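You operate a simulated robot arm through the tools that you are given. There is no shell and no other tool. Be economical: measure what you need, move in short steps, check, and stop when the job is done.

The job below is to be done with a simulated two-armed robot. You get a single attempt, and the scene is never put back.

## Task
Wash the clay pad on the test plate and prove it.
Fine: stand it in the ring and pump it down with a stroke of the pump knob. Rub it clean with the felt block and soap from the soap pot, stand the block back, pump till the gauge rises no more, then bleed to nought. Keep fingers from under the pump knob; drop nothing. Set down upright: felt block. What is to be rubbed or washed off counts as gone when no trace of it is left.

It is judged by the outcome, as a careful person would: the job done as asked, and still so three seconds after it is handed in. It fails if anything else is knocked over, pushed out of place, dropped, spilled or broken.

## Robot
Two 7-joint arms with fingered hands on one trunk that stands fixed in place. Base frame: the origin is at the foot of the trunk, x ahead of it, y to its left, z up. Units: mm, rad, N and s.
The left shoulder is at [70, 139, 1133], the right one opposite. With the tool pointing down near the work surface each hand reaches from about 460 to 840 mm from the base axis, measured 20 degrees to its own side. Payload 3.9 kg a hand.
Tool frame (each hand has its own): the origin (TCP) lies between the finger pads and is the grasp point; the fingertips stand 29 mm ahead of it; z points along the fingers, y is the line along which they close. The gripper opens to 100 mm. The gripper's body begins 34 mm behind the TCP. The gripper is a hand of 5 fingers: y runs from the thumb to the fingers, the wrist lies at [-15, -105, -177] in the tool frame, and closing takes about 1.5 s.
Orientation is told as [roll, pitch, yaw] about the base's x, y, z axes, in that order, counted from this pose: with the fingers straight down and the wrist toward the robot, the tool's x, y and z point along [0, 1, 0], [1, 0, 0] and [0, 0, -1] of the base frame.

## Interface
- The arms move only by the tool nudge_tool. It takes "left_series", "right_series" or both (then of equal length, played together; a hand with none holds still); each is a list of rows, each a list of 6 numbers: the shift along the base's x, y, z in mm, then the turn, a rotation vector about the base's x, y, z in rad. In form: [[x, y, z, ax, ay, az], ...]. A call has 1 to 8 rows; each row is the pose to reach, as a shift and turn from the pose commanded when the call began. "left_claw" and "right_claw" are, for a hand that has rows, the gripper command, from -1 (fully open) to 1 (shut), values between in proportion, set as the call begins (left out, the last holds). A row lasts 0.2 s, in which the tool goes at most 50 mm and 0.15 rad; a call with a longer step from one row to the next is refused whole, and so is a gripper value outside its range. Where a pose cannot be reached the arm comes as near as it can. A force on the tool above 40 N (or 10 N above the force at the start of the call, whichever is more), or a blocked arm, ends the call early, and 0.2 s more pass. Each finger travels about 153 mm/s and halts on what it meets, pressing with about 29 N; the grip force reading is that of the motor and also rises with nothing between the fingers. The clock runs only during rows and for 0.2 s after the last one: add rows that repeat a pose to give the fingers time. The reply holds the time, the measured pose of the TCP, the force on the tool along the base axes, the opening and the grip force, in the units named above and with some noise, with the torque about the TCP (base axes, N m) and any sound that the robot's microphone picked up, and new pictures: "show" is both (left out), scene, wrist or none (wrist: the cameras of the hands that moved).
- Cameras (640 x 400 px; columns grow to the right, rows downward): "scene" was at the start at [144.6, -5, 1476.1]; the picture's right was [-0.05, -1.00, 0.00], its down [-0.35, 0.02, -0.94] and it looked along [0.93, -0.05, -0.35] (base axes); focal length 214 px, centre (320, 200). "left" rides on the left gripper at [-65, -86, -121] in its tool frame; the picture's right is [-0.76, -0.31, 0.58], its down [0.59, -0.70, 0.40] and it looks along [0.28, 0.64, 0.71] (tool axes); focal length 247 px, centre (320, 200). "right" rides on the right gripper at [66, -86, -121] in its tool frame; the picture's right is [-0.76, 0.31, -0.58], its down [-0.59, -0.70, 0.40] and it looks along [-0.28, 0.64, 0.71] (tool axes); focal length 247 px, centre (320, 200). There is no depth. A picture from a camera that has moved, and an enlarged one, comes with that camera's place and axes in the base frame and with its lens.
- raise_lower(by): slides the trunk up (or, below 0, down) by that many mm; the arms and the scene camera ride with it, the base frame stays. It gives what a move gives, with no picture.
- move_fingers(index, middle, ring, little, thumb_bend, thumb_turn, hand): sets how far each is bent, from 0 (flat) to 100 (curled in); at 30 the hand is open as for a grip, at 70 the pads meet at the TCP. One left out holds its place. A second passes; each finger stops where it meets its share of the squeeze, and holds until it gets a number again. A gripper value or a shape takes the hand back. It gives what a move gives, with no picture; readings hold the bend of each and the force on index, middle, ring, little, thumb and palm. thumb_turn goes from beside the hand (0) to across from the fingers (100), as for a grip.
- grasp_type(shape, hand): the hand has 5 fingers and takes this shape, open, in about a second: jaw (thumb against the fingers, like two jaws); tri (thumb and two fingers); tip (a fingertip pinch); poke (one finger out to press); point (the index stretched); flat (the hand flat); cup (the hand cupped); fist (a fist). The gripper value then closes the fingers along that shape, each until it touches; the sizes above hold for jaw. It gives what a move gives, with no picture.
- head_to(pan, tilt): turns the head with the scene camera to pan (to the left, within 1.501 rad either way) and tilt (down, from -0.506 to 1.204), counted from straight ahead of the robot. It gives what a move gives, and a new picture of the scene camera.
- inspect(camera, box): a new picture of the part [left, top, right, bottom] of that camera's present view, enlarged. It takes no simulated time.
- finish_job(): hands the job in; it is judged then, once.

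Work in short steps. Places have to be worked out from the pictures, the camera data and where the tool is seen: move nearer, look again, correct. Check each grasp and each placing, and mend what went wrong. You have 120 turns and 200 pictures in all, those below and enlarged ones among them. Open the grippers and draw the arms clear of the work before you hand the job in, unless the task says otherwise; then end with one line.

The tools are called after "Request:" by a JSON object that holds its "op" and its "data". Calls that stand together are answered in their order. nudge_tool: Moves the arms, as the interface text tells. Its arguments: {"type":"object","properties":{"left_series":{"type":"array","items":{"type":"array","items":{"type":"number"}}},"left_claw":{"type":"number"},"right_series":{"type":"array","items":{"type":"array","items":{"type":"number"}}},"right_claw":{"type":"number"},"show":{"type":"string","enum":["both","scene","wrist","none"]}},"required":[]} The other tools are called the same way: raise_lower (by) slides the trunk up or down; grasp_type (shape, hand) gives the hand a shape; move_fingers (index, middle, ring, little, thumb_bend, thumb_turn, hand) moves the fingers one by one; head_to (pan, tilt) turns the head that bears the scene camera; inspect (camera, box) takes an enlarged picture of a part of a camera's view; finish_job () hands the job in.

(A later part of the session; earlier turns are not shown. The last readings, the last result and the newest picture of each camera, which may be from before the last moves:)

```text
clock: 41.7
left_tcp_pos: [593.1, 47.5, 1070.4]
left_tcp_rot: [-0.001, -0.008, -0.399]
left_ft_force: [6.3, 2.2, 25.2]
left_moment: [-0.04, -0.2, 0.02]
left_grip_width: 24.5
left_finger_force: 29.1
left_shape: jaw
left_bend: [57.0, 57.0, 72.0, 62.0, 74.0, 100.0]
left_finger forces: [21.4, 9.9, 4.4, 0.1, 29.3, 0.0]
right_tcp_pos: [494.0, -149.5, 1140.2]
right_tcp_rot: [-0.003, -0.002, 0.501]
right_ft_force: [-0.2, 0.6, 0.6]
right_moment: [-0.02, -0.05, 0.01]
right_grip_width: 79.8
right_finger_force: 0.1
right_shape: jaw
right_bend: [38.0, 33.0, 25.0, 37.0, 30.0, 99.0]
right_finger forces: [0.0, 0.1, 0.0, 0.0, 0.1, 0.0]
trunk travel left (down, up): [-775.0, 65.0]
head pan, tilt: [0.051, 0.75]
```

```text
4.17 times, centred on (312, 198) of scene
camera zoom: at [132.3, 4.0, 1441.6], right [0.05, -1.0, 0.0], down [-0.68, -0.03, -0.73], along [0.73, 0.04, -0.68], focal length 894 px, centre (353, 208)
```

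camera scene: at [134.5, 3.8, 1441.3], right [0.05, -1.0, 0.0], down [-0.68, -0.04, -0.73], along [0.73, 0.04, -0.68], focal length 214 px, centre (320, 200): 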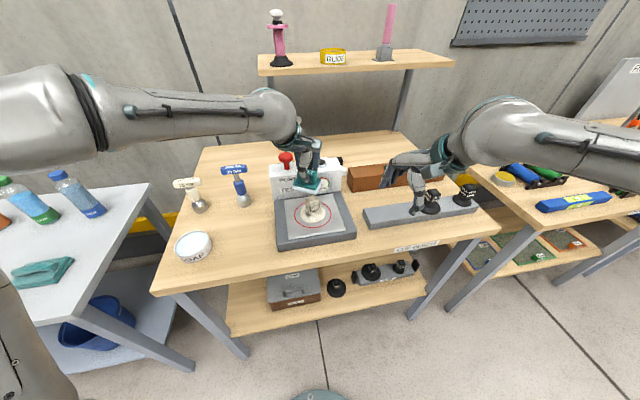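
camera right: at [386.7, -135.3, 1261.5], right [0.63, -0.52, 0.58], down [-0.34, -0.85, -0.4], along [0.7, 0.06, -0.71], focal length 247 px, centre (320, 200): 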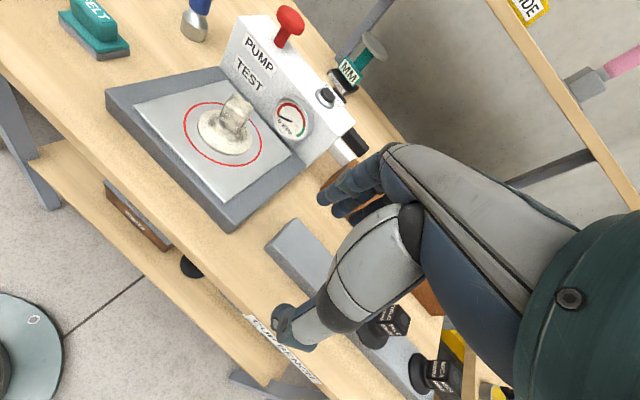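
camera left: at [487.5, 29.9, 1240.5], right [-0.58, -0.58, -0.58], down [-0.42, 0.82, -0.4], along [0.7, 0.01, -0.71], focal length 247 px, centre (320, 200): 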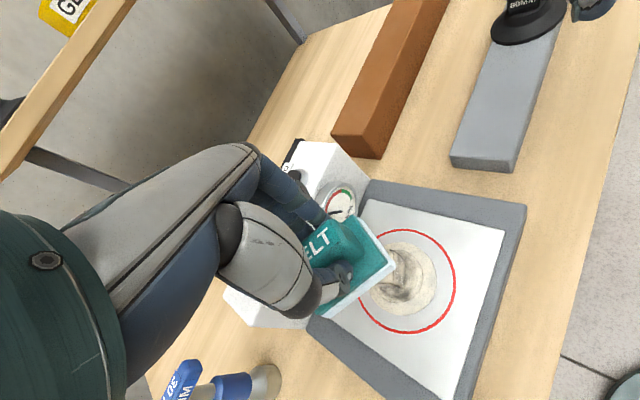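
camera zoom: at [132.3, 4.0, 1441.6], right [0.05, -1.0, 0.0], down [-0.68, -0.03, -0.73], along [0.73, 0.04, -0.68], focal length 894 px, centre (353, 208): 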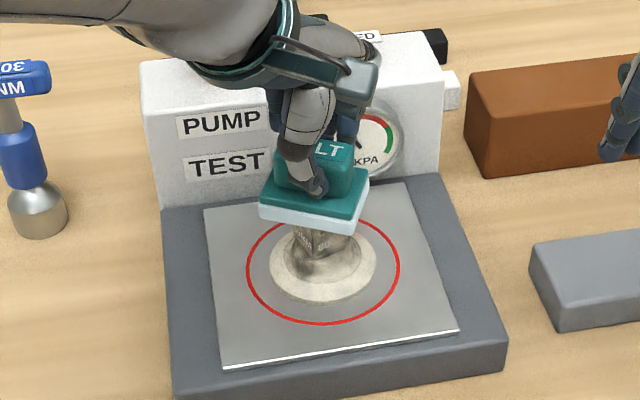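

25 N contact while rubbing. I lift and move aside a little to see the effect on the cup.

Request:
{"op": "nudge_tool", "data": {"left_series": [[0, 0, 20, 0, 0, 0], [0, 20, 50, 0, 0, 0], [-20, 60, 60, 0, 0, 0], [-30, 90, 60, 0, 0, 0]], "show": "none"}}

Request:
{"op": "inspect", "data": {"camera": "scene", "box": [284, 180, 348, 236]}}

Request:
{"op": "inspect", "data": {"camera": "left", "box": [320, 100, 600, 300]}}

```text
clock: 42.7
left_tcp_pos: [559.8, 136.6, 1126.3]
left_tcp_rot: [-0.001, 0.002, -0.403]
left_ft_force: [-0.7, -0.4, -0.3]
left_moment: [-0.02, 0.02, 0.03]
left_grip_width: 22.6
left_finger_force: 29.1
left_shape: jaw
left_bend: [56.0, 57.0, 72.0, 62.0, 74.0, 99.0]
left_finger forces: [17.8, 7.2, 3.2, 0.1, 28.2, 0.0]
right_tcp_pos: [495.3, -149.6, 1140.6]
right_tcp_rot: [0.0, -0.001, 0.5]
right_ft_force: [0.0, -0.5, 0.1]
right_moment: [-0.01, 0.02, -0.01]
right_grip_width: 79.8
right_finger_force: 0.0
right_shape: jaw
right_bend: [38.0, 33.0, 25.0, 37.0, 30.0, 99.0]
right_finger forces: [0.1, 0.0, 0.0, 0.0, 0.0, 0.0]
trunk travel left (down, up): [-775.0, 65.0]
head pan, tilt: [0.051, 0.75]
```

```text
7.14 times, centred on (316, 208) of scene
camera zoom: at [134.4, 4.5, 1441.3], right [0.05, -1.0, 0.0], down [-0.68, -0.04, -0.73], along [0.73, 0.04, -0.68], focal length 1532 px, centre (349, 143)
```

zoom: 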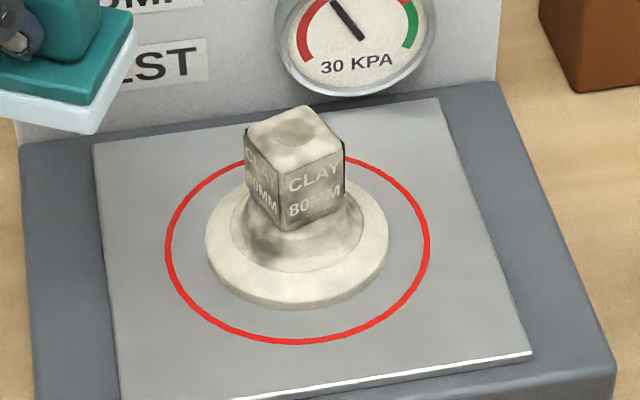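

```text
2.00 times, centred on (460, 200) of left
camera zoom: at [456.2, 111.8, 1246.9], right [-0.58, -0.58, -0.58], down [-0.42, 0.82, -0.4], along [0.7, 0.01, -0.71], focal length 494 px, centre (40, 200)
```

zoom: 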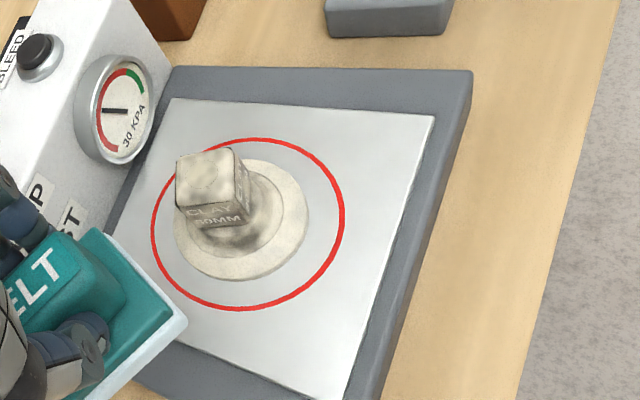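

The clay is perhaps slightly thinner and the gauge holds 30 kPa. I rub the top harder for two more rounds and compare.

Request:
{"op": "nudge_tool", "data": {"left_series": [[15, -40, -20, 0, 0, 0], [32, -88, -45, 0, 0, 0], [32, -88, -61, 0, 0, 0], [40, -70, -61, 0, 0, 0], [26, -106, -61, 0, 0, 0], [40, -70, -61, 0, 0, 0], [26, -106, -61, 0, 0, 0], [33, -88, -61, 0, 0, 0]], "show": "none"}}

Request:
{"op": "nudge_tool", "data": {"left_series": [[12, -6, 0, 0, 0, 0], [-12, 6, 0, 0, 0, 0], [12, -6, 0, 0, 0, 0], [-12, 6, 0, 0, 0, 0], [12, -6, 0, 0, 0, 0], [-12, 6, 0, 0, 0, 0], [0, 0, 10, 0, 0, 0], [-20, 45, 45, 0, 0, 0]], "show": "none"}}

Request:
{"op": "nudge_tool", "data": {"left_series": [[-10, 40, 10, 0, 0, 0], [-10, 40, 10, 0, 0, 0]], "show": "none"}}

Request:
{"op": "inspect", "data": {"camera": "scene", "box": [284, 180, 348, 236]}}

```text
refused: row 2 steps farther than a row can; nothing moved
```

```text
refused: row 8 steps farther than a row can; nothing moved
```

```text
clock: 43.3
left_tcp_pos: [552.5, 174.9, 1136.8]
left_tcp_rot: [-0.002, 0.002, -0.4]
left_ft_force: [-0.3, -1.3, -0.8]
left_moment: [0.01, 0.0, 0.03]
left_grip_width: 22.7
left_finger_force: 28.9
left_shape: jaw
left_bend: [56.0, 57.0, 72.0, 62.0, 74.0, 99.0]
left_finger forces: [17.8, 7.4, 3.3, 0.0, 28.3, 0.0]
right_tcp_pos: [495.2, -149.9, 1140.5]
right_tcp_rot: [0.002, -0.001, 0.498]
right_ft_force: [0.8, -0.5, -0.9]
right_moment: [0.02, 0.02, 0.01]
right_grip_width: 79.6
right_finger_force: 0.1
right_shape: jaw
right_bend: [38.0, 33.0, 25.0, 37.0, 30.0, 99.0]
right_finger forces: [0.0, 0.0, 0.0, 0.0, 0.0, 0.0]
trunk travel left (down, up): [-775.0, 65.0]
head pan, tilt: [0.051, 0.75]
```

```text
7.14 times, centred on (316, 208) of scene
camera zoom: at [135.2, 2.3, 1441.2], right [0.05, -1.0, 0.0], down [-0.68, -0.03, -0.73], along [0.73, 0.04, -0.68], focal length 1532 px, centre (349, 143)
```

zoom: 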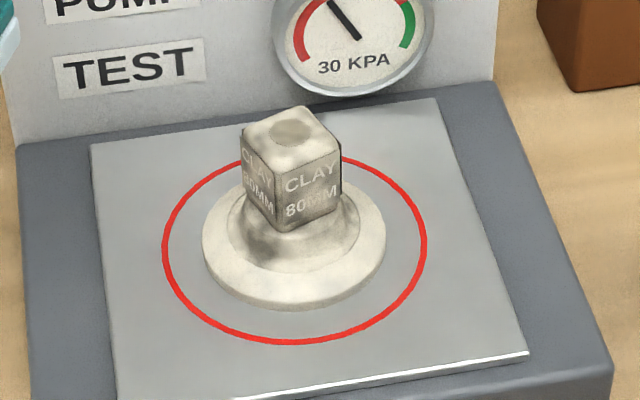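

The steps were too long and only the retreat was played. I redo the rub with legal steps.

Request:
{"op": "nudge_tool", "data": {"left_series": [[14, -42, -10, 0, 0, 0], [28, -84, -20, 0, 0, 0], [40, -128, -30, 0, 0, 0], [40, -130, -70, 0, 0, 0], [46, -114, -71, 0, 0, 0], [34, -146, -72, 0, 0, 0], [46, -114, -72, 0, 0, 0], [40, -130, -72, 0, 0, 0]], "show": "none"}}

Request:
{"op": "nudge_tool", "data": {"left_series": [[12, -6, 0, 0, 0, 0], [-12, 6, 0, 0, 0, 0], [12, -6, 0, 0, 0, 0], [-12, 6, 0, 0, 0, 0], [12, -6, 0, 0, 0, 0], [0, 0, 12, 0, 0, 0], [-5, 30, 40, 0, 0, 0], [-10, 65, 60, 0, 0, 0]], "show": "none"}}

Request:
{"op": "inspect", "data": {"camera": "scene", "box": [284, 180, 348, 236]}}

Request:
{"op": "inspect", "data": {"camera": "left", "box": [320, 100, 600, 300]}}

```text
clock: 45.1
left_tcp_pos: [593.2, 50.4, 1067.8]
left_tcp_rot: [0.0, -0.01, -0.397]
left_ft_force: [4.2, 4.4, 26.2]
left_moment: [-0.02, -0.09, 0.05]
left_grip_width: 23.6
left_finger_force: 29.1
left_shape: jaw
left_bend: [55.0, 58.0, 72.0, 62.0, 75.0, 97.0]
left_finger forces: [23.3, 8.7, 3.4, 0.0, 30.4, 0.0]
right_tcp_pos: [494.0, -147.1, 1141.9]
right_tcp_rot: [-0.003, -0.001, 0.499]
right_ft_force: [0.8, 1.1, 0.0]
right_moment: [-0.02, 0.02, 0.02]
right_grip_width: 79.8
right_finger_force: 0.0
right_shape: jaw
right_bend: [38.0, 33.0, 25.0, 37.0, 30.0, 99.0]
right_finger forces: [0.0, 0.0, 0.0, 0.0, 0.1, 0.0]
trunk travel left (down, up): [-775.0, 65.0]
head pan, tilt: [0.051, 0.75]
```

```text
clock: 46.9
left_tcp_pos: [582.9, 112.2, 1125.1]
left_tcp_rot: [-0.004, 0.003, -0.401]
left_ft_force: [0.1, -0.2, -0.9]
left_moment: [0.0, 0.01, -0.04]
left_grip_width: 23.3
left_finger_force: 28.7
left_shape: jaw
left_bend: [57.0, 58.0, 72.0, 62.0, 75.0, 98.0]
left_finger forces: [18.2, 7.4, 3.5, 0.2, 29.2, 0.0]
right_tcp_pos: [495.0, -148.3, 1140.4]
right_tcp_rot: [0.0, -0.001, 0.499]
right_ft_force: [0.4, -0.1, 0.3]
right_moment: [-0.03, 0.0, -0.01]
right_grip_width: 79.8
right_finger_force: 0.0
right_shape: jaw
right_bend: [38.0, 33.0, 25.0, 37.0, 30.0, 99.0]
right_finger forces: [0.1, 0.1, 0.0, 0.0, 0.0, 0.0]
trunk travel left (down, up): [-775.0, 65.0]
head pan, tilt: [0.051, 0.75]
```

```text
7.14 times, centred on (316, 208) of scene
camera zoom: at [135.4, 5.5, 1441.1], right [0.05, -1.0, 0.0], down [-0.68, -0.04, -0.73], along [0.73, 0.04, -0.68], focal length 1532 px, centre (349, 143)
```

zoom: 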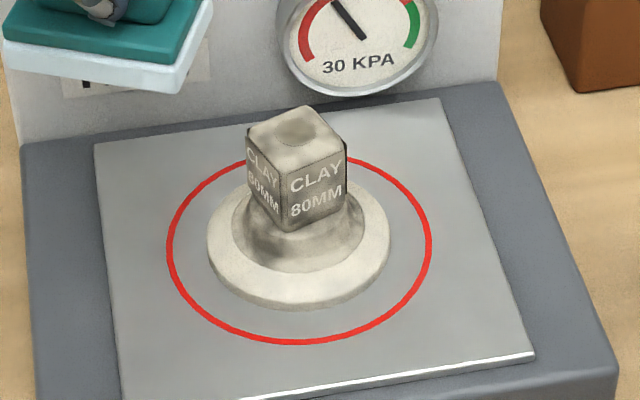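

```text
2.00 times, centred on (460, 200) of left
camera zoom: at [479.5, 87.6, 1245.8], right [-0.58, -0.58, -0.57], down [-0.42, 0.82, -0.4], along [0.7, 0.01, -0.72], focal length 494 px, centre (40, 200)
```

zoom: 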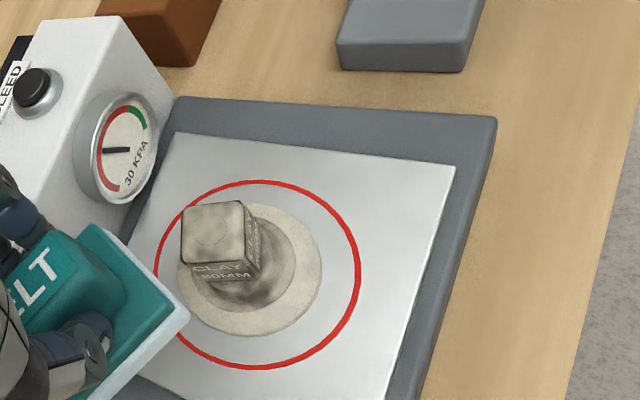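

The lettering grows clearer all over, so the coat thins as the rubbing goes on. I keep rubbing the top with longer strokes over several calls.

Request:
{"op": "nudge_tool", "data": {"left_series": [[5, -35, -20, 0, 0, 0], [10, -65, -50, 0, 0, 0], [10, -65, -60, 0, 0, 0], [17, -48, -60, 0, 0, 0], [3, -82, -60, 0, 0, 0], [17, -48, -60, 0, 0, 0], [3, -82, -60, 0, 0, 0], [10, -65, -60, 0, 0, 0]], "show": "none"}}

Request:
{"op": "nudge_tool", "data": {"left_series": [[7, 17, 0, 0, 0, 0], [-7, -17, 0, 0, 0, 0], [7, 17, 0, 0, 0, 0], [-7, -17, 0, 0, 0, 0], [7, 17, 0, 0, 0, 0], [-7, -17, 0, 0, 0, 0], [7, 17, 0, 0, 0, 0], [0, 0, 0, 0, 0, 0]], "show": "none"}}

Request:
{"op": "nudge_tool", "data": {"left_series": [[12, -5, 0, 0, 0, 0], [-12, 5, 0, 0, 0, 0], [12, -5, 0, 0, 0, 0], [-12, 5, 0, 0, 0, 0], [12, -5, 0, 0, 0, 0], [-12, 5, 0, 0, 0, 0], [12, -5, 0, 0, 0, 0], [0, 0, 0, 0, 0, 0]], "show": "none"}}

Request:
{"op": "inspect", "data": {"camera": "scene", "box": [284, 180, 348, 236]}}

```text
clock: 48.7
left_tcp_pos: [589.8, 42.7, 1066.2]
left_tcp_rot: [0.001, 0.001, -0.401]
left_ft_force: [0.5, -2.3, 14.2]
left_moment: [-0.23, -0.03, 0.03]
left_grip_width: 22.7
left_finger_force: 29.0
left_shape: jaw
left_bend: [55.0, 57.0, 72.0, 62.0, 75.0, 97.0]
left_finger forces: [21.8, 6.7, 2.3, 0.1, 29.4, 0.0]
right_tcp_pos: [492.4, -152.1, 1141.1]
right_tcp_rot: [0.001, -0.002, 0.499]
right_ft_force: [-0.3, -0.4, 0.1]
right_moment: [0.0, 0.0, -0.01]
right_grip_width: 80.0
right_finger_force: 0.1
right_shape: jaw
right_bend: [38.0, 33.0, 25.0, 37.0, 30.0, 99.0]
right_finger forces: [0.0, 0.1, 0.1, 0.0, 0.1, 0.1]
trunk travel left (down, up): [-775.0, 65.0]
head pan, tilt: [0.051, 0.75]
```

```text
clock: 50.5
left_tcp_pos: [592.2, 50.9, 1066.9]
left_tcp_rot: [-0.002, -0.005, -0.397]
left_ft_force: [4.3, 9.5, 16.0]
left_moment: [0.13, -0.22, 0.08]
left_grip_width: 22.8
left_finger_force: 28.8
left_shape: jaw
left_bend: [55.0, 58.0, 72.0, 62.0, 76.0, 96.0]
left_finger forces: [21.9, 9.7, 3.6, 0.0, 30.3, 0.0]
right_tcp_pos: [493.9, -145.2, 1141.5]
right_tcp_rot: [-0.002, 0.001, 0.501]
right_ft_force: [-0.2, -0.3, 0.3]
right_moment: [-0.01, -0.02, 0.02]
right_grip_width: 79.8
right_finger_force: 0.1
right_shape: jaw
right_bend: [38.0, 33.0, 25.0, 37.0, 30.0, 99.0]
right_finger forces: [0.1, 0.0, 0.0, 0.0, 0.0, 0.1]
trunk travel left (down, up): [-775.0, 65.0]
head pan, tilt: [0.051, 0.75]
```

```text
clock: 52.3
left_tcp_pos: [593.8, 43.6, 1066.2]
left_tcp_rot: [0.001, -0.003, -0.399]
left_ft_force: [5.6, 1.0, 12.7]
left_moment: [0.03, -0.2, 0.0]
left_grip_width: 24.3
left_finger_force: 28.9
left_shape: jaw
left_bend: [56.0, 58.0, 72.0, 62.0, 75.0, 98.0]
left_finger forces: [20.7, 9.3, 4.8, 0.1, 29.0, 0.0]
right_tcp_pos: [495.4, -150.5, 1140.0]
right_tcp_rot: [0.0, -0.001, 0.499]
right_ft_force: [0.1, 0.9, -0.1]
right_moment: [0.03, -0.02, 0.02]
right_grip_width: 79.7
right_finger_force: 0.1
right_shape: jaw
right_bend: [38.0, 33.0, 25.0, 37.0, 30.0, 99.0]
right_finger forces: [0.1, 0.1, 0.0, 0.0, 0.0, 0.1]
trunk travel left (down, up): [-775.0, 65.0]
head pan, tilt: [0.051, 0.75]
```

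```text
7.14 times, centred on (316, 208) of scene
camera zoom: at [133.8, 2.8, 1441.4], right [0.05, -1.0, 0.0], down [-0.68, -0.03, -0.73], along [0.73, 0.04, -0.68], focal length 1532 px, centre (349, 143)
```

zoom: 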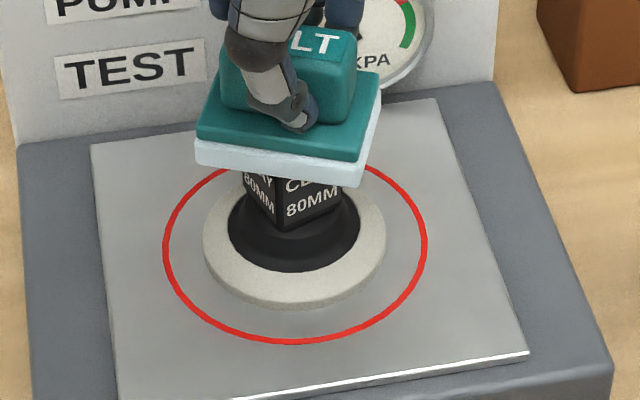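

The knob and cone are clean and black now; only the flange ring is still clayed. I lift and move the block beside the cup on its left to rub the flange.

Request:
{"op": "nudge_tool", "data": {"left_series": [[0, 0, 15, 0, 0, 0], [0, 15, 35, 0, 0, 0], [12, 45, 35, 0, 0, 0], [23, 62, 20, 0, 0, 0], [23, 62, -20, 0, 0, 0], [23, 62, -45, 0, 0, 0], [23, 62, -45, 0, 0, 0]], "show": "none"}}

Request:
{"op": "inspect", "data": {"camera": "scene", "box": [264, 160, 360, 246]}}

Request:
{"op": "inspect", "data": {"camera": "left", "box": [300, 180, 500, 330]}}

```text
clock: 53.9
left_tcp_pos: [615.8, 108.9, 1021.7]
left_tcp_rot: [0.0, 0.0, -0.401]
left_ft_force: [-0.1, 0.3, -0.7]
left_moment: [-0.02, 0.0, 0.02]
left_grip_width: 23.4
left_finger_force: 29.0
left_shape: jaw
left_bend: [56.0, 57.0, 72.0, 62.0, 75.0, 98.0]
left_finger forces: [18.0, 7.3, 3.4, 0.0, 28.8, 0.0]
right_tcp_pos: [494.6, -149.8, 1139.6]
right_tcp_rot: [0.001, 0.0, 0.5]
right_ft_force: [1.4, 0.0, -0.1]
right_moment: [0.01, -0.04, -0.02]
right_grip_width: 80.1
right_finger_force: 0.1
right_shape: jaw
right_bend: [38.0, 33.0, 25.0, 37.0, 30.0, 99.0]
right_finger forces: [0.0, 0.0, 0.1, 0.0, 0.0, 0.1]
trunk travel left (down, up): [-775.0, 65.0]
head pan, tilt: [0.051, 0.75]
```

```text
4.65 times, centred on (312, 203) of scene
camera zoom: at [133.9, 3.5, 1441.4], right [0.05, -1.0, 0.0], down [-0.68, -0.03, -0.73], along [0.73, 0.04, -0.68], focal length 998 px, centre (357, 186)
```

zoom: 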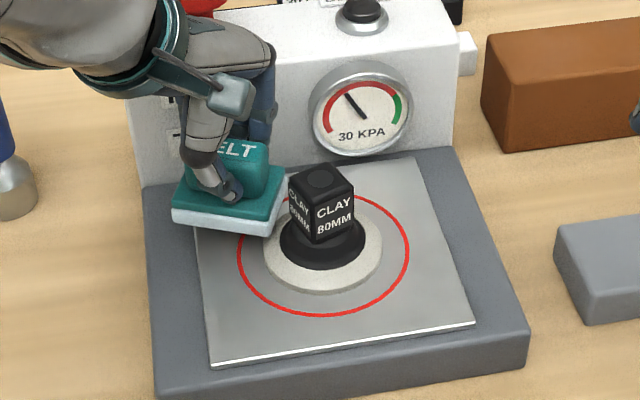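

```text
2.67 times, centred on (400, 255) of left
camera zoom: at [510.6, 83.4, 1141.8], right [-0.58, -0.58, -0.58], down [-0.42, 0.82, -0.4], along [0.7, 0.01, -0.71], focal length 659 px, centre (107, 53)
```

zoom: 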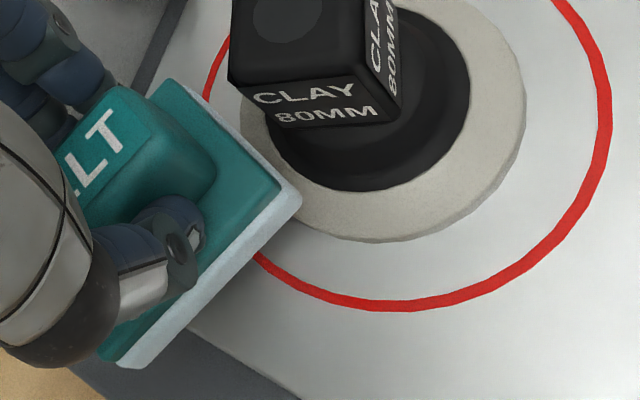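

The felt's inner edge overlaps the flange a little. I shift 6 mm toward the cup and lower to contact.

Request:
{"op": "nudge_tool", "data": {"left_series": [[-3, -6, -8, 0, 0, 0], [-3, -6, -13, 0, 0, 0], [-3, -6, -16, 0, 0, 0], [-3, -6, -19, 0, 0, 0]], "show": "none"}}

Request:
{"op": "inspect", "data": {"camera": "left", "box": [300, 180, 500, 330]}}

```text
clock: 54.9
left_tcp_pos: [617.0, 105.6, 1010.4]
left_tcp_rot: [0.006, -0.022, -0.391]
left_ft_force: [-1.2, 10.0, 12.0]
left_moment: [0.11, 0.16, -0.08]
left_grip_width: 24.3
left_finger_force: 28.6
left_shape: jaw
left_bend: [56.0, 57.0, 71.0, 62.0, 75.0, 100.0]
left_finger forces: [16.9, 9.1, 5.8, 0.1, 33.9, 0.1]
right_tcp_pos: [493.9, -148.0, 1141.3]
right_tcp_rot: [-0.001, -0.001, 0.499]
right_ft_force: [0.2, -1.2, -0.3]
right_moment: [0.07, -0.01, -0.01]
right_grip_width: 79.7
right_finger_force: 0.1
right_shape: jaw
right_bend: [38.0, 33.0, 25.0, 37.0, 30.0, 99.0]
right_finger forces: [0.0, 0.0, 0.0, 0.1, 0.0, 0.1]
trunk travel left (down, up): [-775.0, 65.0]
head pan, tilt: [0.051, 0.75]
stopped in row 4 (left hand): the force on the tool passed its limit (the readings are from after the stop); the commanded pose is now the measured one
```

```text
2.67 times, centred on (400, 255) of left
camera zoom: at [510.7, 80.1, 1128.9], right [-0.56, -0.58, -0.59], down [-0.42, 0.81, -0.41], along [0.72, 0.01, -0.7], focal length 659 px, centre (107, 53)
```

zoom: 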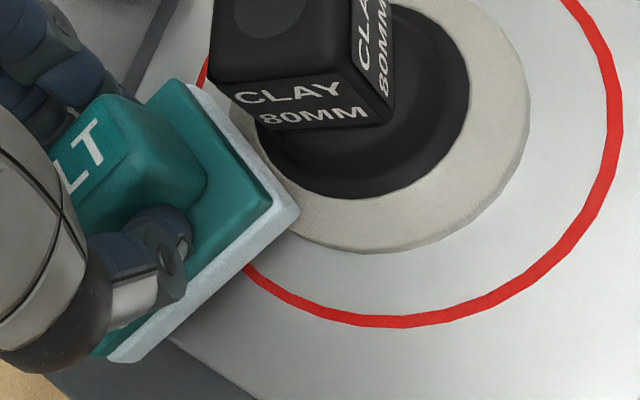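

Contact made (felt against flange and cone edge). I ease out 2 mm and rub tangentially.

Request:
{"op": "nudge_tool", "data": {"left_series": [[1, 2, 1, 0, 0, 0], [-9, 6, 0, 0, 0, 0], [11, -2, 0, 0, 0, 0], [-11, 7, 0, 0, 0, 0], [12, -3, 0, 0, 0, 0], [-11, 7, 0, 0, 0, 0], [12, -3, 0, 0, 0, 0], [0, 2, 0, 0, 0, 0]], "show": "none"}}

Request:
{"op": "inspect", "data": {"camera": "left", "box": [300, 180, 500, 330]}}

Request:
{"op": "inspect", "data": {"camera": "scene", "box": [264, 160, 360, 246]}}

```text
clock: 56.7
left_tcp_pos: [619.2, 106.1, 1006.7]
left_tcp_rot: [0.002, -0.017, -0.396]
left_ft_force: [6.9, 5.4, 5.6]
left_moment: [0.09, -0.29, 0.08]
left_grip_width: 23.1
left_finger_force: 28.6
left_shape: jaw
left_bend: [57.0, 57.0, 74.0, 62.0, 74.0, 100.0]
left_finger forces: [19.1, 9.6, 3.2, 0.0, 26.9, 0.1]
right_tcp_pos: [496.0, -149.9, 1141.0]
right_tcp_rot: [0.002, 0.0, 0.499]
right_ft_force: [0.3, 0.2, -0.3]
right_moment: [-0.02, 0.0, 0.0]
right_grip_width: 79.6
right_finger_force: 0.1
right_shape: jaw
right_bend: [38.0, 33.0, 25.0, 37.0, 30.0, 99.0]
right_finger forces: [0.1, 0.1, 0.1, 0.0, 0.0, 0.1]
trunk travel left (down, up): [-775.0, 65.0]
head pan, tilt: [0.051, 0.75]
```

```text
2.67 times, centred on (400, 255) of left
camera zoom: at [512.9, 81.4, 1126.7], right [-0.56, -0.58, -0.58], down [-0.42, 0.81, -0.41], along [0.71, 0.01, -0.7], focal length 659 px, centre (107, 53)
```

zoom: 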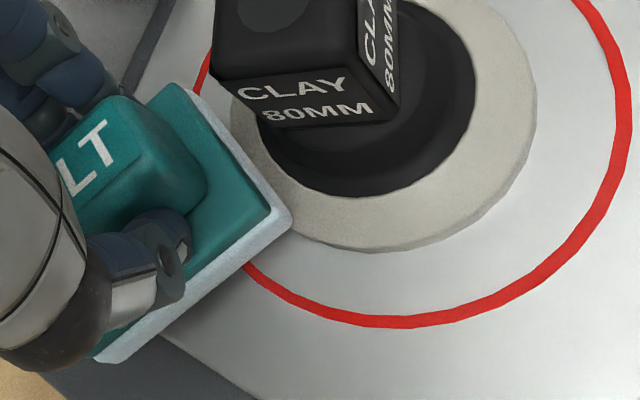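

```text
4.65 times, centred on (312, 203) of scene
camera zoom: at [135.3, 4.6, 1441.3], right [0.05, -1.0, 0.0], down [-0.68, -0.03, -0.73], along [0.73, 0.04, -0.68], focal length 998 px, centre (357, 186)
```

zoom: 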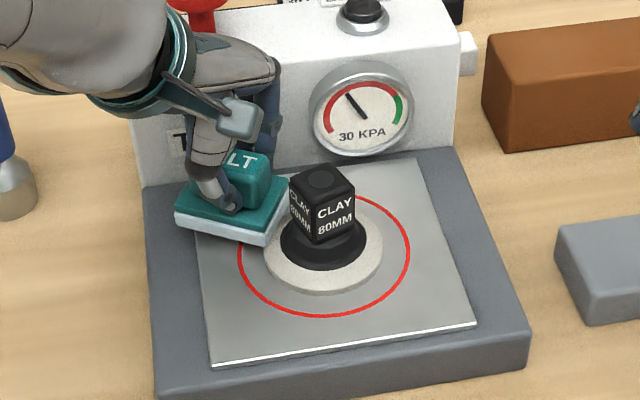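

The hand sits close to the box there and only the felt's edge touches. I lift, swing the hand to yaw −1.2 and approach the flange from the open near side.

Request:
{"op": "nudge_tool", "data": {"left_series": [[2, 4, 40, 0, 0, 0], [2, 4, 80, 0, 0, -0.1], [-20, -15, 80, 0, 0, -0.24], [-40, -35, 80, 0, 0, -0.38], [-60, -55, 80, 0, 0, -0.52], [-75, -70, 80, 0, 0, -0.66], [-91, -84, 80, 0, 0, -0.8], [-91, -84, 45, 0, 0, -0.8]], "show": "wrist"}}

Request:
{"op": "inspect", "data": {"camera": "scene", "box": [264, 160, 360, 246]}}

```text
clock: 58.5
left_tcp_pos: [528.6, 23.1, 1053.3]
left_tcp_rot: [0.001, -0.016, -1.194]
left_ft_force: [0.5, 0.1, -0.4]
left_moment: [-0.01, 0.02, 0.0]
left_grip_width: 22.9
left_finger_force: 29.0
left_shape: jaw
left_bend: [57.0, 57.0, 73.0, 62.0, 74.0, 100.0]
left_finger forces: [17.2, 7.6, 2.9, 0.0, 27.7, 0.0]
right_tcp_pos: [495.4, -148.8, 1140.2]
right_tcp_rot: [0.001, -0.001, 0.499]
right_ft_force: [0.0, 0.9, -1.0]
right_moment: [-0.01, 0.0, -0.02]
right_grip_width: 79.8
right_finger_force: 0.2
right_shape: jaw
right_bend: [38.0, 33.0, 25.0, 37.0, 30.0, 99.0]
right_finger forces: [0.1, 0.0, 0.0, 0.1, 0.1, 0.0]
trunk travel left (down, up): [-775.0, 65.0]
head pan, tilt: [0.051, 0.75]
camera left: at [435.7, 82.0, 1172.3], right [-0.81, 0.0, -0.58], down [0.29, 0.86, -0.41], along [0.5, -0.5, -0.7], focal length 247 px, centre (320, 200)
```

left: 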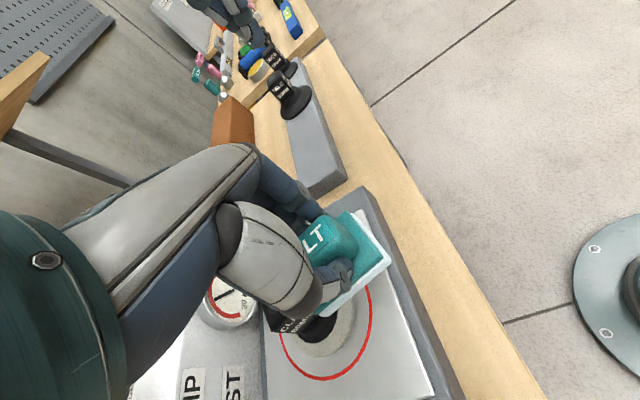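

```text
4.65 times, centred on (312, 203) of scene
camera zoom: at [136.0, 4.0, 1441.2], right [0.05, -1.0, 0.0], down [-0.68, -0.03, -0.73], along [0.73, 0.04, -0.68], focal length 998 px, centre (357, 186)
```

zoom: 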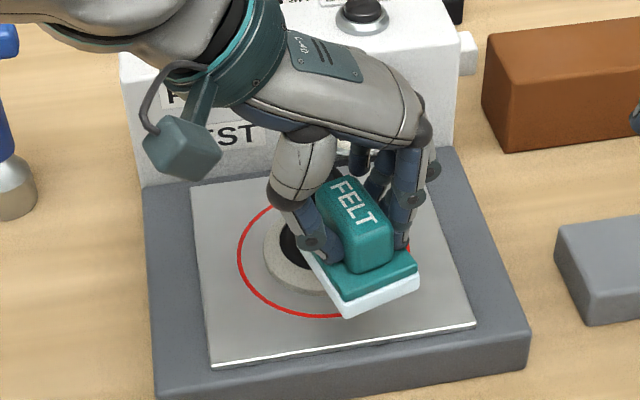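

The idle fingers overhang on the cup side in this pose, so lowering would risk the knob. I lift again and swing to the left side at yaw +0.3, where the thumb side faces clear.

Request:
{"op": "nudge_tool", "data": {"left_series": [[0, 0, 40, 0, 0, 0], [0, 12, 45, 0, 0, 0.14], [2, 24, 45, 0, 0, 0.28], [8, 36, 45, 0, 0, 0.42], [14, 48, 45, 0, 0, 0.56], [20, 60, 45, 0, 0, 0.7], [26, 72, 45, 0, 0, 0.84], [32, 84, 45, 0, 0, 0.98]], "show": "none"}}

Request:
{"op": "nudge_tool", "data": {"left_series": [[6, 0, 0, 0, 0, 0.13], [12, 0, 0, 0, 0, 0.26], [18, 0, 0, 0, 0, 0.39], [19, 0, 0, 0, 0, 0.5], [19, 0, -40, 0, 0, 0.5], [19, 0, -70, 0, 0, 0.5], [19, 0, -70, 0, 0, 0.5]], "show": "wrist"}}

Request:
{"op": "inspect", "data": {"camera": "scene", "box": [264, 160, 360, 246]}}

```text
clock: 60.3
left_tcp_pos: [558.9, 106.3, 1098.9]
left_tcp_rot: [0.004, -0.014, -0.214]
left_ft_force: [1.1, -0.4, -0.7]
left_moment: [-0.04, 0.01, 0.03]
left_grip_width: 22.9
left_finger_force: 29.4
left_shape: jaw
left_bend: [57.0, 57.0, 73.0, 62.0, 74.0, 100.0]
left_finger forces: [17.2, 7.4, 2.9, 0.0, 27.6, 0.1]
right_tcp_pos: [495.1, -150.3, 1139.6]
right_tcp_rot: [0.002, -0.001, 0.501]
right_ft_force: [0.1, -0.5, -0.7]
right_moment: [0.0, 0.03, -0.01]
right_grip_width: 79.8
right_finger_force: 0.0
right_shape: jaw
right_bend: [38.0, 33.0, 25.0, 37.0, 30.0, 99.0]
right_finger forces: [0.0, 0.0, 0.0, 0.0, 0.1, 0.1]
trunk travel left (down, up): [-775.0, 65.0]
head pan, tilt: [0.051, 0.75]
```

```text
clock: 61.9
left_tcp_pos: [579.2, 105.7, 1040.0]
left_tcp_rot: [-0.04, -0.016, 0.294]
left_ft_force: [-0.6, 0.2, -0.3]
left_moment: [0.03, -0.01, -0.03]
left_grip_width: 22.9
left_finger_force: 29.1
left_shape: jaw
left_bend: [57.0, 57.0, 73.0, 62.0, 74.0, 99.0]
left_finger forces: [17.1, 7.4, 2.9, 0.0, 27.6, 0.0]
right_tcp_pos: [494.4, -149.7, 1141.2]
right_tcp_rot: [-0.001, -0.002, 0.499]
right_ft_force: [-0.7, 0.5, -0.1]
right_moment: [0.01, 0.02, -0.03]
right_grip_width: 79.5
right_finger_force: 0.1
right_shape: jaw
right_bend: [38.0, 33.0, 25.0, 37.0, 30.0, 99.0]
right_finger forces: [0.1, 0.0, 0.0, 0.0, 0.0, 0.0]
trunk travel left (down, up): [-775.0, 65.0]
head pan, tilt: [0.051, 0.75]
camera left: at [512.3, 24.4, 1160.9], right [-0.06, -0.83, -0.55], down [-0.83, 0.35, -0.43], along [0.55, 0.43, -0.71], focal length 247 px, centre (320, 200)
```

left: 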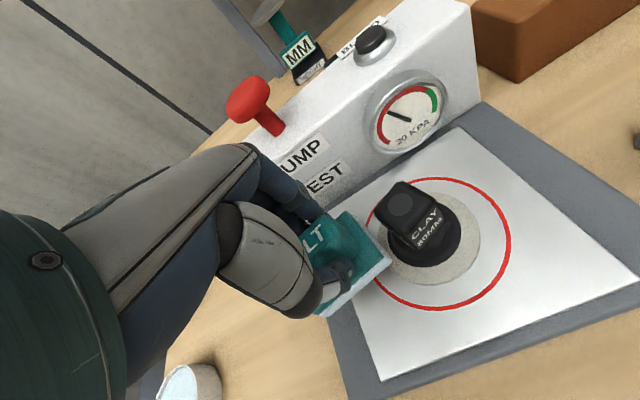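

```text
4.65 times, centred on (312, 203) of scene
camera zoom: at [133.7, 3.5, 1441.4], right [0.05, -1.0, 0.0], down [-0.68, -0.03, -0.73], along [0.73, 0.04, -0.68], focal length 998 px, centre (357, 186)
```

zoom: 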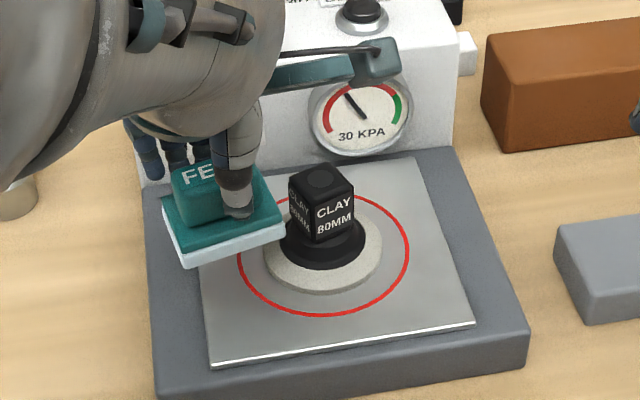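

The arm strains at this yaw (z off by 10, slight roll). I turn back to yaw ≈−0.1, line up radially and lower to press on the flange.

Request:
{"op": "nudge_tool", "data": {"left_series": [[6, 0, 10, 0, 0, -0.14], [14, 1, 10, 0, 0, -0.28], [22, 1, 10, 0, 0, -0.4], [22, 1, 0, 0, 0, -0.4], [22, 1, -12, 0, 0, -0.4], [22, 1, -12, 0, 0, -0.4]], "show": "none"}}

Request:
{"op": "inspect", "data": {"camera": "scene", "box": [264, 160, 360, 246]}}

Request:
{"op": "inspect", "data": {"camera": "left", "box": [300, 150, 500, 300]}}

```text
clock: 63.3
left_tcp_pos: [598.4, 107.4, 1015.6]
left_tcp_rot: [0.0, -0.013, -0.115]
left_ft_force: [0.0, 0.8, 0.1]
left_moment: [0.01, 0.0, 0.04]
left_grip_width: 22.6
left_finger_force: 28.9
left_shape: jaw
left_bend: [57.0, 57.0, 73.0, 62.0, 74.0, 99.0]
left_finger forces: [17.2, 7.4, 2.9, 0.1, 27.6, 0.0]
right_tcp_pos: [494.7, -149.2, 1140.9]
right_tcp_rot: [0.0, 0.0, 0.498]
right_ft_force: [0.5, -0.1, -0.7]
right_moment: [0.02, 0.0, 0.02]
right_grip_width: 79.7
right_finger_force: 0.0
right_shape: jaw
right_bend: [38.0, 33.0, 25.0, 37.0, 30.0, 99.0]
right_finger forces: [0.0, 0.0, 0.0, 0.0, 0.0, 0.0]
trunk travel left (down, up): [-775.0, 65.0]
head pan, tilt: [0.051, 0.75]
```

```text
4.65 times, centred on (312, 203) of scene
camera zoom: at [134.5, 3.8, 1441.3], right [0.05, -1.0, 0.0], down [-0.68, -0.03, -0.73], along [0.73, 0.04, -0.68], focal length 998 px, centre (357, 186)
```

zoom: 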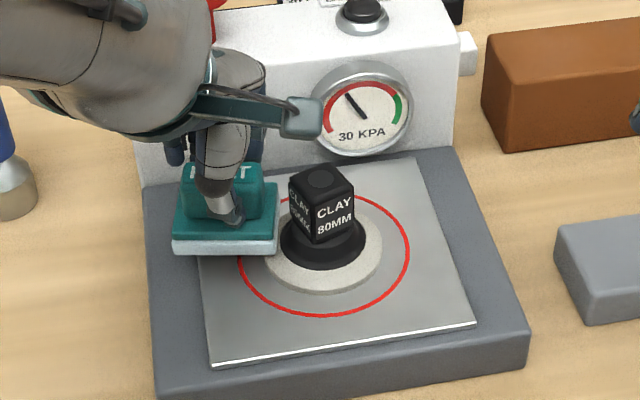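

```text
2.67 times, centred on (400, 225) of left
camera zoom: at [504.6, 53.6, 1134.9], right [-0.38, -0.72, -0.58], down [-0.63, 0.67, -0.41], along [0.68, 0.21, -0.7], focal length 659 px, centre (107, 133)
```

zoom: 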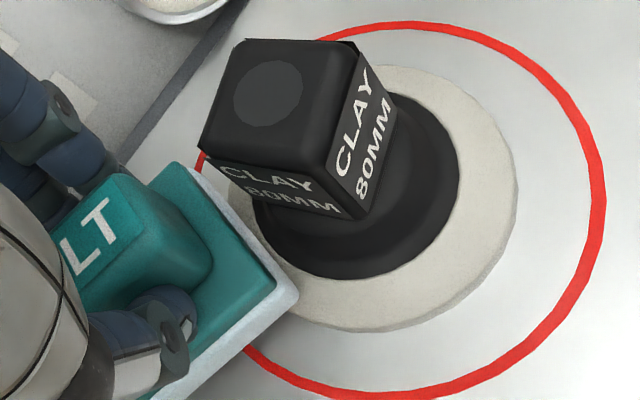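

Height is just above contact and the block's body passes under the knob's level. I go 6 mm further in, press down and rub fore and aft.

Request:
{"op": "nudge_tool", "data": {"left_series": [[0, -5, -6, 0, 0, 0], [0, -5, -10, 0, 0, 0], [12, -5, -12, 0, 0, 0], [-14, -5, -13, 0, 0, 0], [12, -5, -13, 0, 0, 0], [-14, -5, -13, 0, 0, 0], [12, -5, -13, 0, 0, 0], [0, -5, -13, 0, 0, 0]], "show": "none"}}

Request:
{"op": "inspect", "data": {"camera": "scene", "box": [264, 160, 360, 246]}}

Request:
{"op": "inspect", "data": {"camera": "left", "box": [300, 150, 500, 300]}}

```text
clock: 65.1
left_tcp_pos: [598.8, 106.0, 1005.5]
left_tcp_rot: [0.001, -0.02, -0.113]
left_ft_force: [6.2, 19.5, 24.8]
left_moment: [0.36, -0.48, 0.26]
left_grip_width: 23.9
left_finger_force: 29.3
left_shape: jaw
left_bend: [57.0, 55.0, 74.0, 63.0, 74.0, 100.0]
left_finger forces: [27.4, 11.9, 3.1, 2.1, 27.8, 0.0]
right_tcp_pos: [494.1, -145.7, 1142.0]
right_tcp_rot: [-0.003, 0.0, 0.499]
right_ft_force: [-0.5, 0.2, -0.7]
right_moment: [0.05, -0.02, -0.04]
right_grip_width: 79.9
right_finger_force: 0.1
right_shape: jaw
right_bend: [38.0, 33.0, 25.0, 37.0, 30.0, 99.0]
right_finger forces: [0.0, 0.1, 0.0, 0.0, 0.1, 0.0]
trunk travel left (down, up): [-775.0, 65.0]
head pan, tilt: [0.051, 0.75]
```

```text
4.65 times, centred on (312, 203) of scene
camera zoom: at [132.7, 8.0, 1441.6], right [0.05, -1.0, 0.0], down [-0.68, -0.04, -0.73], along [0.73, 0.03, -0.68], focal length 998 px, centre (357, 186)
```

zoom: 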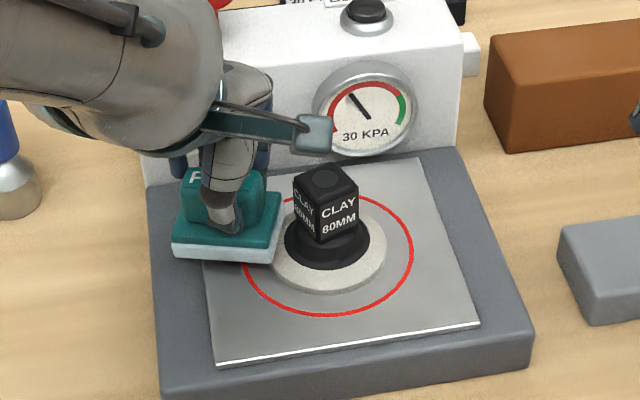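

```text
2.67 times, centred on (400, 225) of left
camera zoom: at [504.3, 52.6, 1124.7], right [-0.38, -0.72, -0.58], down [-0.63, 0.66, -0.41], along [0.68, 0.21, -0.7], focal length 659 px, centre (107, 133)
```

zoom: 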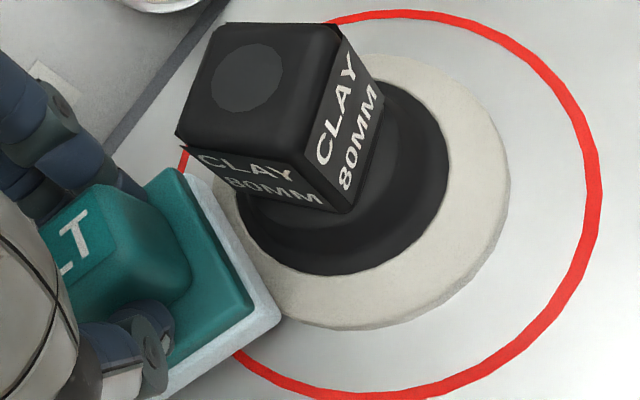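

The block slipped off beside the flange rim: the felt reaches only about 18 mm inward from the TCP. I lift, go 12 mm further in, and lower slowly onto the flange top.

Request:
{"op": "nudge_tool", "data": {"left_series": [[0, 3, 6, 0, 0, 0], [0, 2, 18, 0, 0, 0], [0, -6, 20, 0, 0, 0], [0, -13, 20, 0, 0, 0], [0, -13, 16, 0, 0, 0], [0, -13, 13, 0, 0, 0], [0, -13, 11, 0, 0, 0], [0, -13, 10, 0, 0, 0]], "show": "none"}}

Request:
{"op": "inspect", "data": {"camera": "scene", "box": [264, 160, 360, 246]}}

Request:
{"op": "inspect", "data": {"camera": "left", "box": [300, 150, 500, 300]}}

```text
clock: 66.9
left_tcp_pos: [597.2, 95.9, 1017.8]
left_tcp_rot: [-0.003, -0.026, -0.11]
left_ft_force: [4.7, 24.9, 32.3]
left_moment: [0.54, -0.38, 0.21]
left_grip_width: 23.3
left_finger_force: 28.7
left_shape: jaw
left_bend: [57.0, 55.0, 74.0, 63.0, 73.0, 100.0]
left_finger forces: [23.0, 20.3, 3.9, 2.5, 32.0, 0.0]
right_tcp_pos: [490.8, -145.2, 1142.3]
right_tcp_rot: [-0.006, -0.003, 0.5]
right_ft_force: [-0.4, -0.1, 0.5]
right_moment: [-0.02, 0.02, -0.03]
right_grip_width: 80.0
right_finger_force: 0.1
right_shape: jaw
right_bend: [38.0, 33.0, 25.0, 37.0, 30.0, 99.0]
right_finger forces: [0.1, 0.1, 0.0, 0.1, 0.0, 0.1]
trunk travel left (down, up): [-775.0, 65.0]
head pan, tilt: [0.051, 0.75]
```

```text
4.65 times, centred on (312, 203) of scene
camera zoom: at [129.6, 9.0, 1442.1], right [0.05, -1.0, 0.0], down [-0.68, -0.04, -0.73], along [0.73, 0.03, -0.68], focal length 998 px, centre (357, 186)
```

zoom: 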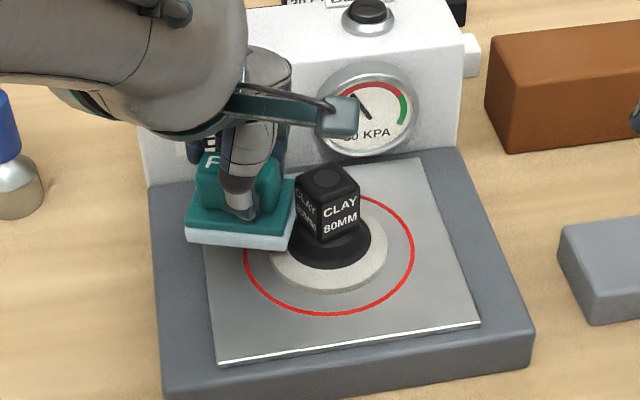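

```text
2.67 times, centred on (400, 225) of left
camera zoom: at [502.7, 41.3, 1137.1], right [-0.37, -0.72, -0.58], down [-0.62, 0.66, -0.42], along [0.69, 0.21, -0.7], focal length 659 px, centre (107, 133)
```

zoom: 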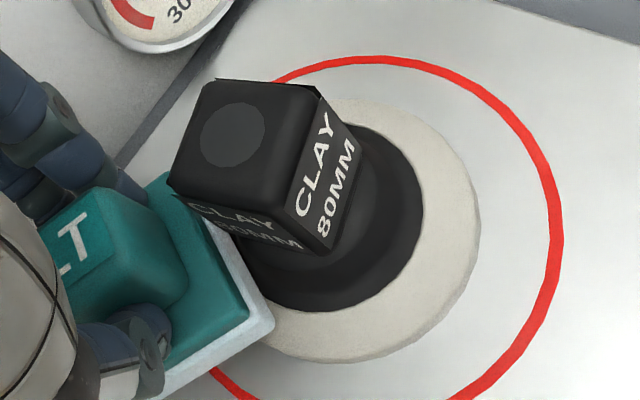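

Now it rides on the cone. I back out 6 mm so it settles on the flange, then rub fore and aft.

Request:
{"op": "nudge_tool", "data": {"left_series": [[0, 4, 4, 0, 0, 0], [0, 7, 2, 0, 0, 0], [0, 7, 0, 0, 0, 0], [12, 7, -1, 0, 0, 0], [-14, 7, -1, 0, 0, 0], [12, 7, -1, 0, 0, 0], [-14, 7, -1, 0, 0, 0], [0, 7, -1, 0, 0, 0]], "show": "none"}}

Request:
{"op": "inspect", "data": {"camera": "scene", "box": [264, 160, 360, 246]}}

Request:
{"op": "inspect", "data": {"camera": "left", "box": [300, 150, 500, 300]}}

```text
clock: 68.7
left_tcp_pos: [594.5, 99.7, 1013.1]
left_tcp_rot: [0.003, -0.018, -0.114]
left_ft_force: [-3.7, 18.4, 25.5]
left_moment: [0.34, -0.07, 0.17]
left_grip_width: 23.6
left_finger_force: 28.8
left_shape: jaw
left_bend: [57.0, 55.0, 74.0, 63.0, 74.0, 100.0]
left_finger forces: [23.0, 14.1, 3.3, 3.1, 39.6, 0.0]
right_tcp_pos: [489.7, -146.4, 1143.7]
right_tcp_rot: [-0.004, -0.003, 0.499]
right_ft_force: [-0.4, -0.4, -0.8]
right_moment: [0.02, 0.02, 0.01]
right_grip_width: 79.6
right_finger_force: 0.0
right_shape: jaw
right_bend: [38.0, 33.0, 25.0, 37.0, 30.0, 99.0]
right_finger forces: [0.1, 0.0, 0.1, 0.0, 0.1, 0.0]
trunk travel left (down, up): [-775.0, 65.0]
head pan, tilt: [0.051, 0.75]
```

```text
4.65 times, centred on (312, 203) of scene
camera zoom: at [129.2, 6.9, 1441.8], right [0.05, -1.0, 0.0], down [-0.68, -0.04, -0.73], along [0.73, 0.04, -0.68], focal length 998 px, centre (357, 186)
```

zoom: 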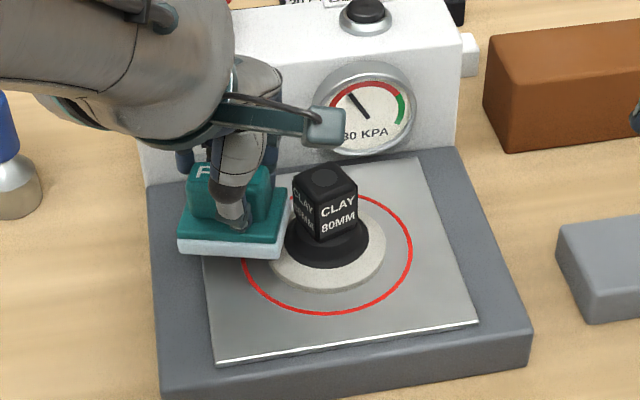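

```text
2.67 times, centred on (400, 225) of left
camera zoom: at [499.9, 45.8, 1132.4], right [-0.38, -0.72, -0.58], down [-0.62, 0.67, -0.41], along [0.68, 0.21, -0.7], focal length 659 px, centre (107, 133)
```

zoom: 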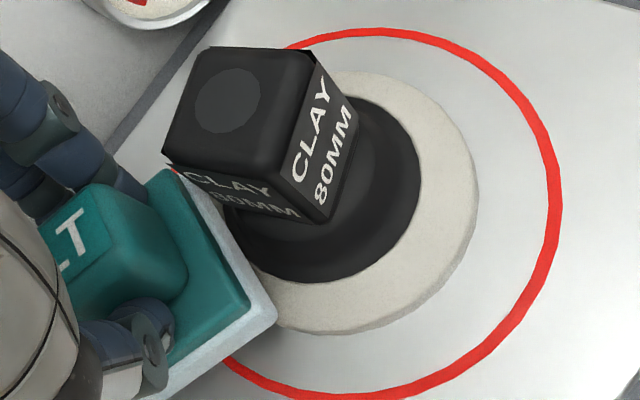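

Only the felt's edge meets the flange here. A better pose has the long side of the felt over the near flange, with the hand leaning back toward me slightly, so I lift and move to the near side at yaw −0.4.

Request:
{"op": "nudge_tool", "data": {"left_series": [[0, 6, 25, 0, 0, 0], [-5, 8, 60, 0, 0, -0.05], [-15, 5, 75, 0, 0, -0.12], [-40, -5, 75, 0, 0, -0.22], [-65, -20, 75, 0, 0, -0.3], [-80, -38, 60, 0, 0, -0.3], [-80, -41, 35, 0, 0, -0.3], [-80, -41, 35, 0, 0, -0.3]], "show": "none"}}

Request:
{"op": "nudge_tool", "data": {"left_series": [[0, 0, 0, -0.04, -0.092, 0], [0, 0, 0, -0.078, -0.184, 0], [0, 0, 0, -0.078, -0.184, 0]], "show": "wrist"}}

Request:
{"op": "inspect", "data": {"camera": "scene", "box": [264, 160, 360, 246]}}

```text
clock: 70.5
left_tcp_pos: [518.4, 55.2, 1045.2]
left_tcp_rot: [0.003, -0.014, -0.416]
left_ft_force: [0.5, 0.8, -0.3]
left_moment: [-0.03, 0.01, 0.01]
left_grip_width: 23.1
left_finger_force: 29.3
left_shape: jaw
left_bend: [57.0, 56.0, 74.0, 73.0, 74.0, 100.0]
left_finger forces: [16.9, 8.6, 3.1, 1.3, 27.5, 0.0]
right_tcp_pos: [494.2, -149.7, 1140.6]
right_tcp_rot: [0.0, 0.0, 0.498]
right_ft_force: [-0.3, -0.1, -0.6]
right_moment: [0.02, 0.01, 0.02]
right_grip_width: 80.0
right_finger_force: 0.1
right_shape: jaw
right_bend: [38.0, 33.0, 25.0, 37.0, 30.0, 99.0]
right_finger forces: [0.1, 0.0, 0.0, 0.0, 0.0, 0.0]
trunk travel left (down, up): [-775.0, 65.0]
head pan, tilt: [0.051, 0.75]
```

```text
clock: 71.3
left_tcp_pos: [519.7, 54.7, 1047.1]
left_tcp_rot: [0.006, -0.215, -0.416]
left_ft_force: [-0.6, -0.4, 0.2]
left_moment: [-0.04, 0.0, -0.03]
left_grip_width: 23.2
left_finger_force: 28.9
left_shape: jaw
left_bend: [57.0, 56.0, 74.0, 73.0, 74.0, 100.0]
left_finger forces: [16.8, 8.3, 3.0, 1.3, 27.4, 0.1]
right_tcp_pos: [495.7, -150.1, 1139.9]
right_tcp_rot: [0.0, 0.0, 0.5]
right_ft_force: [0.3, 0.1, 0.2]
right_moment: [-0.03, 0.01, -0.01]
right_grip_width: 80.1
right_finger_force: 0.0
right_shape: jaw
right_bend: [38.0, 33.0, 25.0, 37.0, 30.0, 99.0]
right_finger forces: [0.0, 0.0, 0.0, 0.1, 0.0, 0.0]
trunk travel left (down, up): [-775.0, 65.0]
head pan, tilt: [0.051, 0.75]
camera left: at [392.0, 40.6, 1145.8], right [-0.47, -0.62, -0.63], down [-0.31, 0.78, -0.54], along [0.83, -0.05, -0.56], focal length 247 px, centre (320, 200)
```

left: 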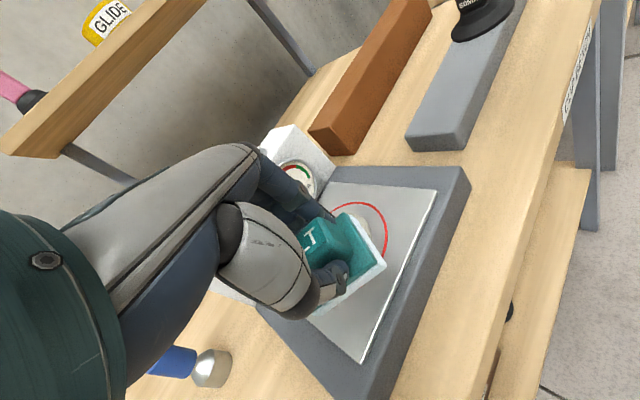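

```text
4.65 times, centred on (312, 203) of scene
camera zoom: at [134.9, 3.4, 1441.3], right [0.05, -1.0, 0.0], down [-0.68, -0.03, -0.73], along [0.73, 0.04, -0.68], focal length 998 px, centre (357, 186)
```

zoom: 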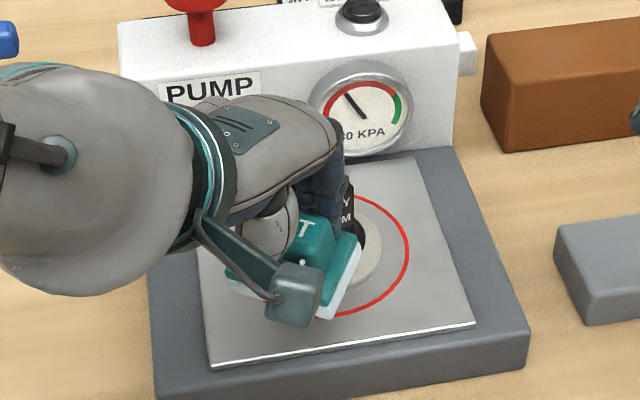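

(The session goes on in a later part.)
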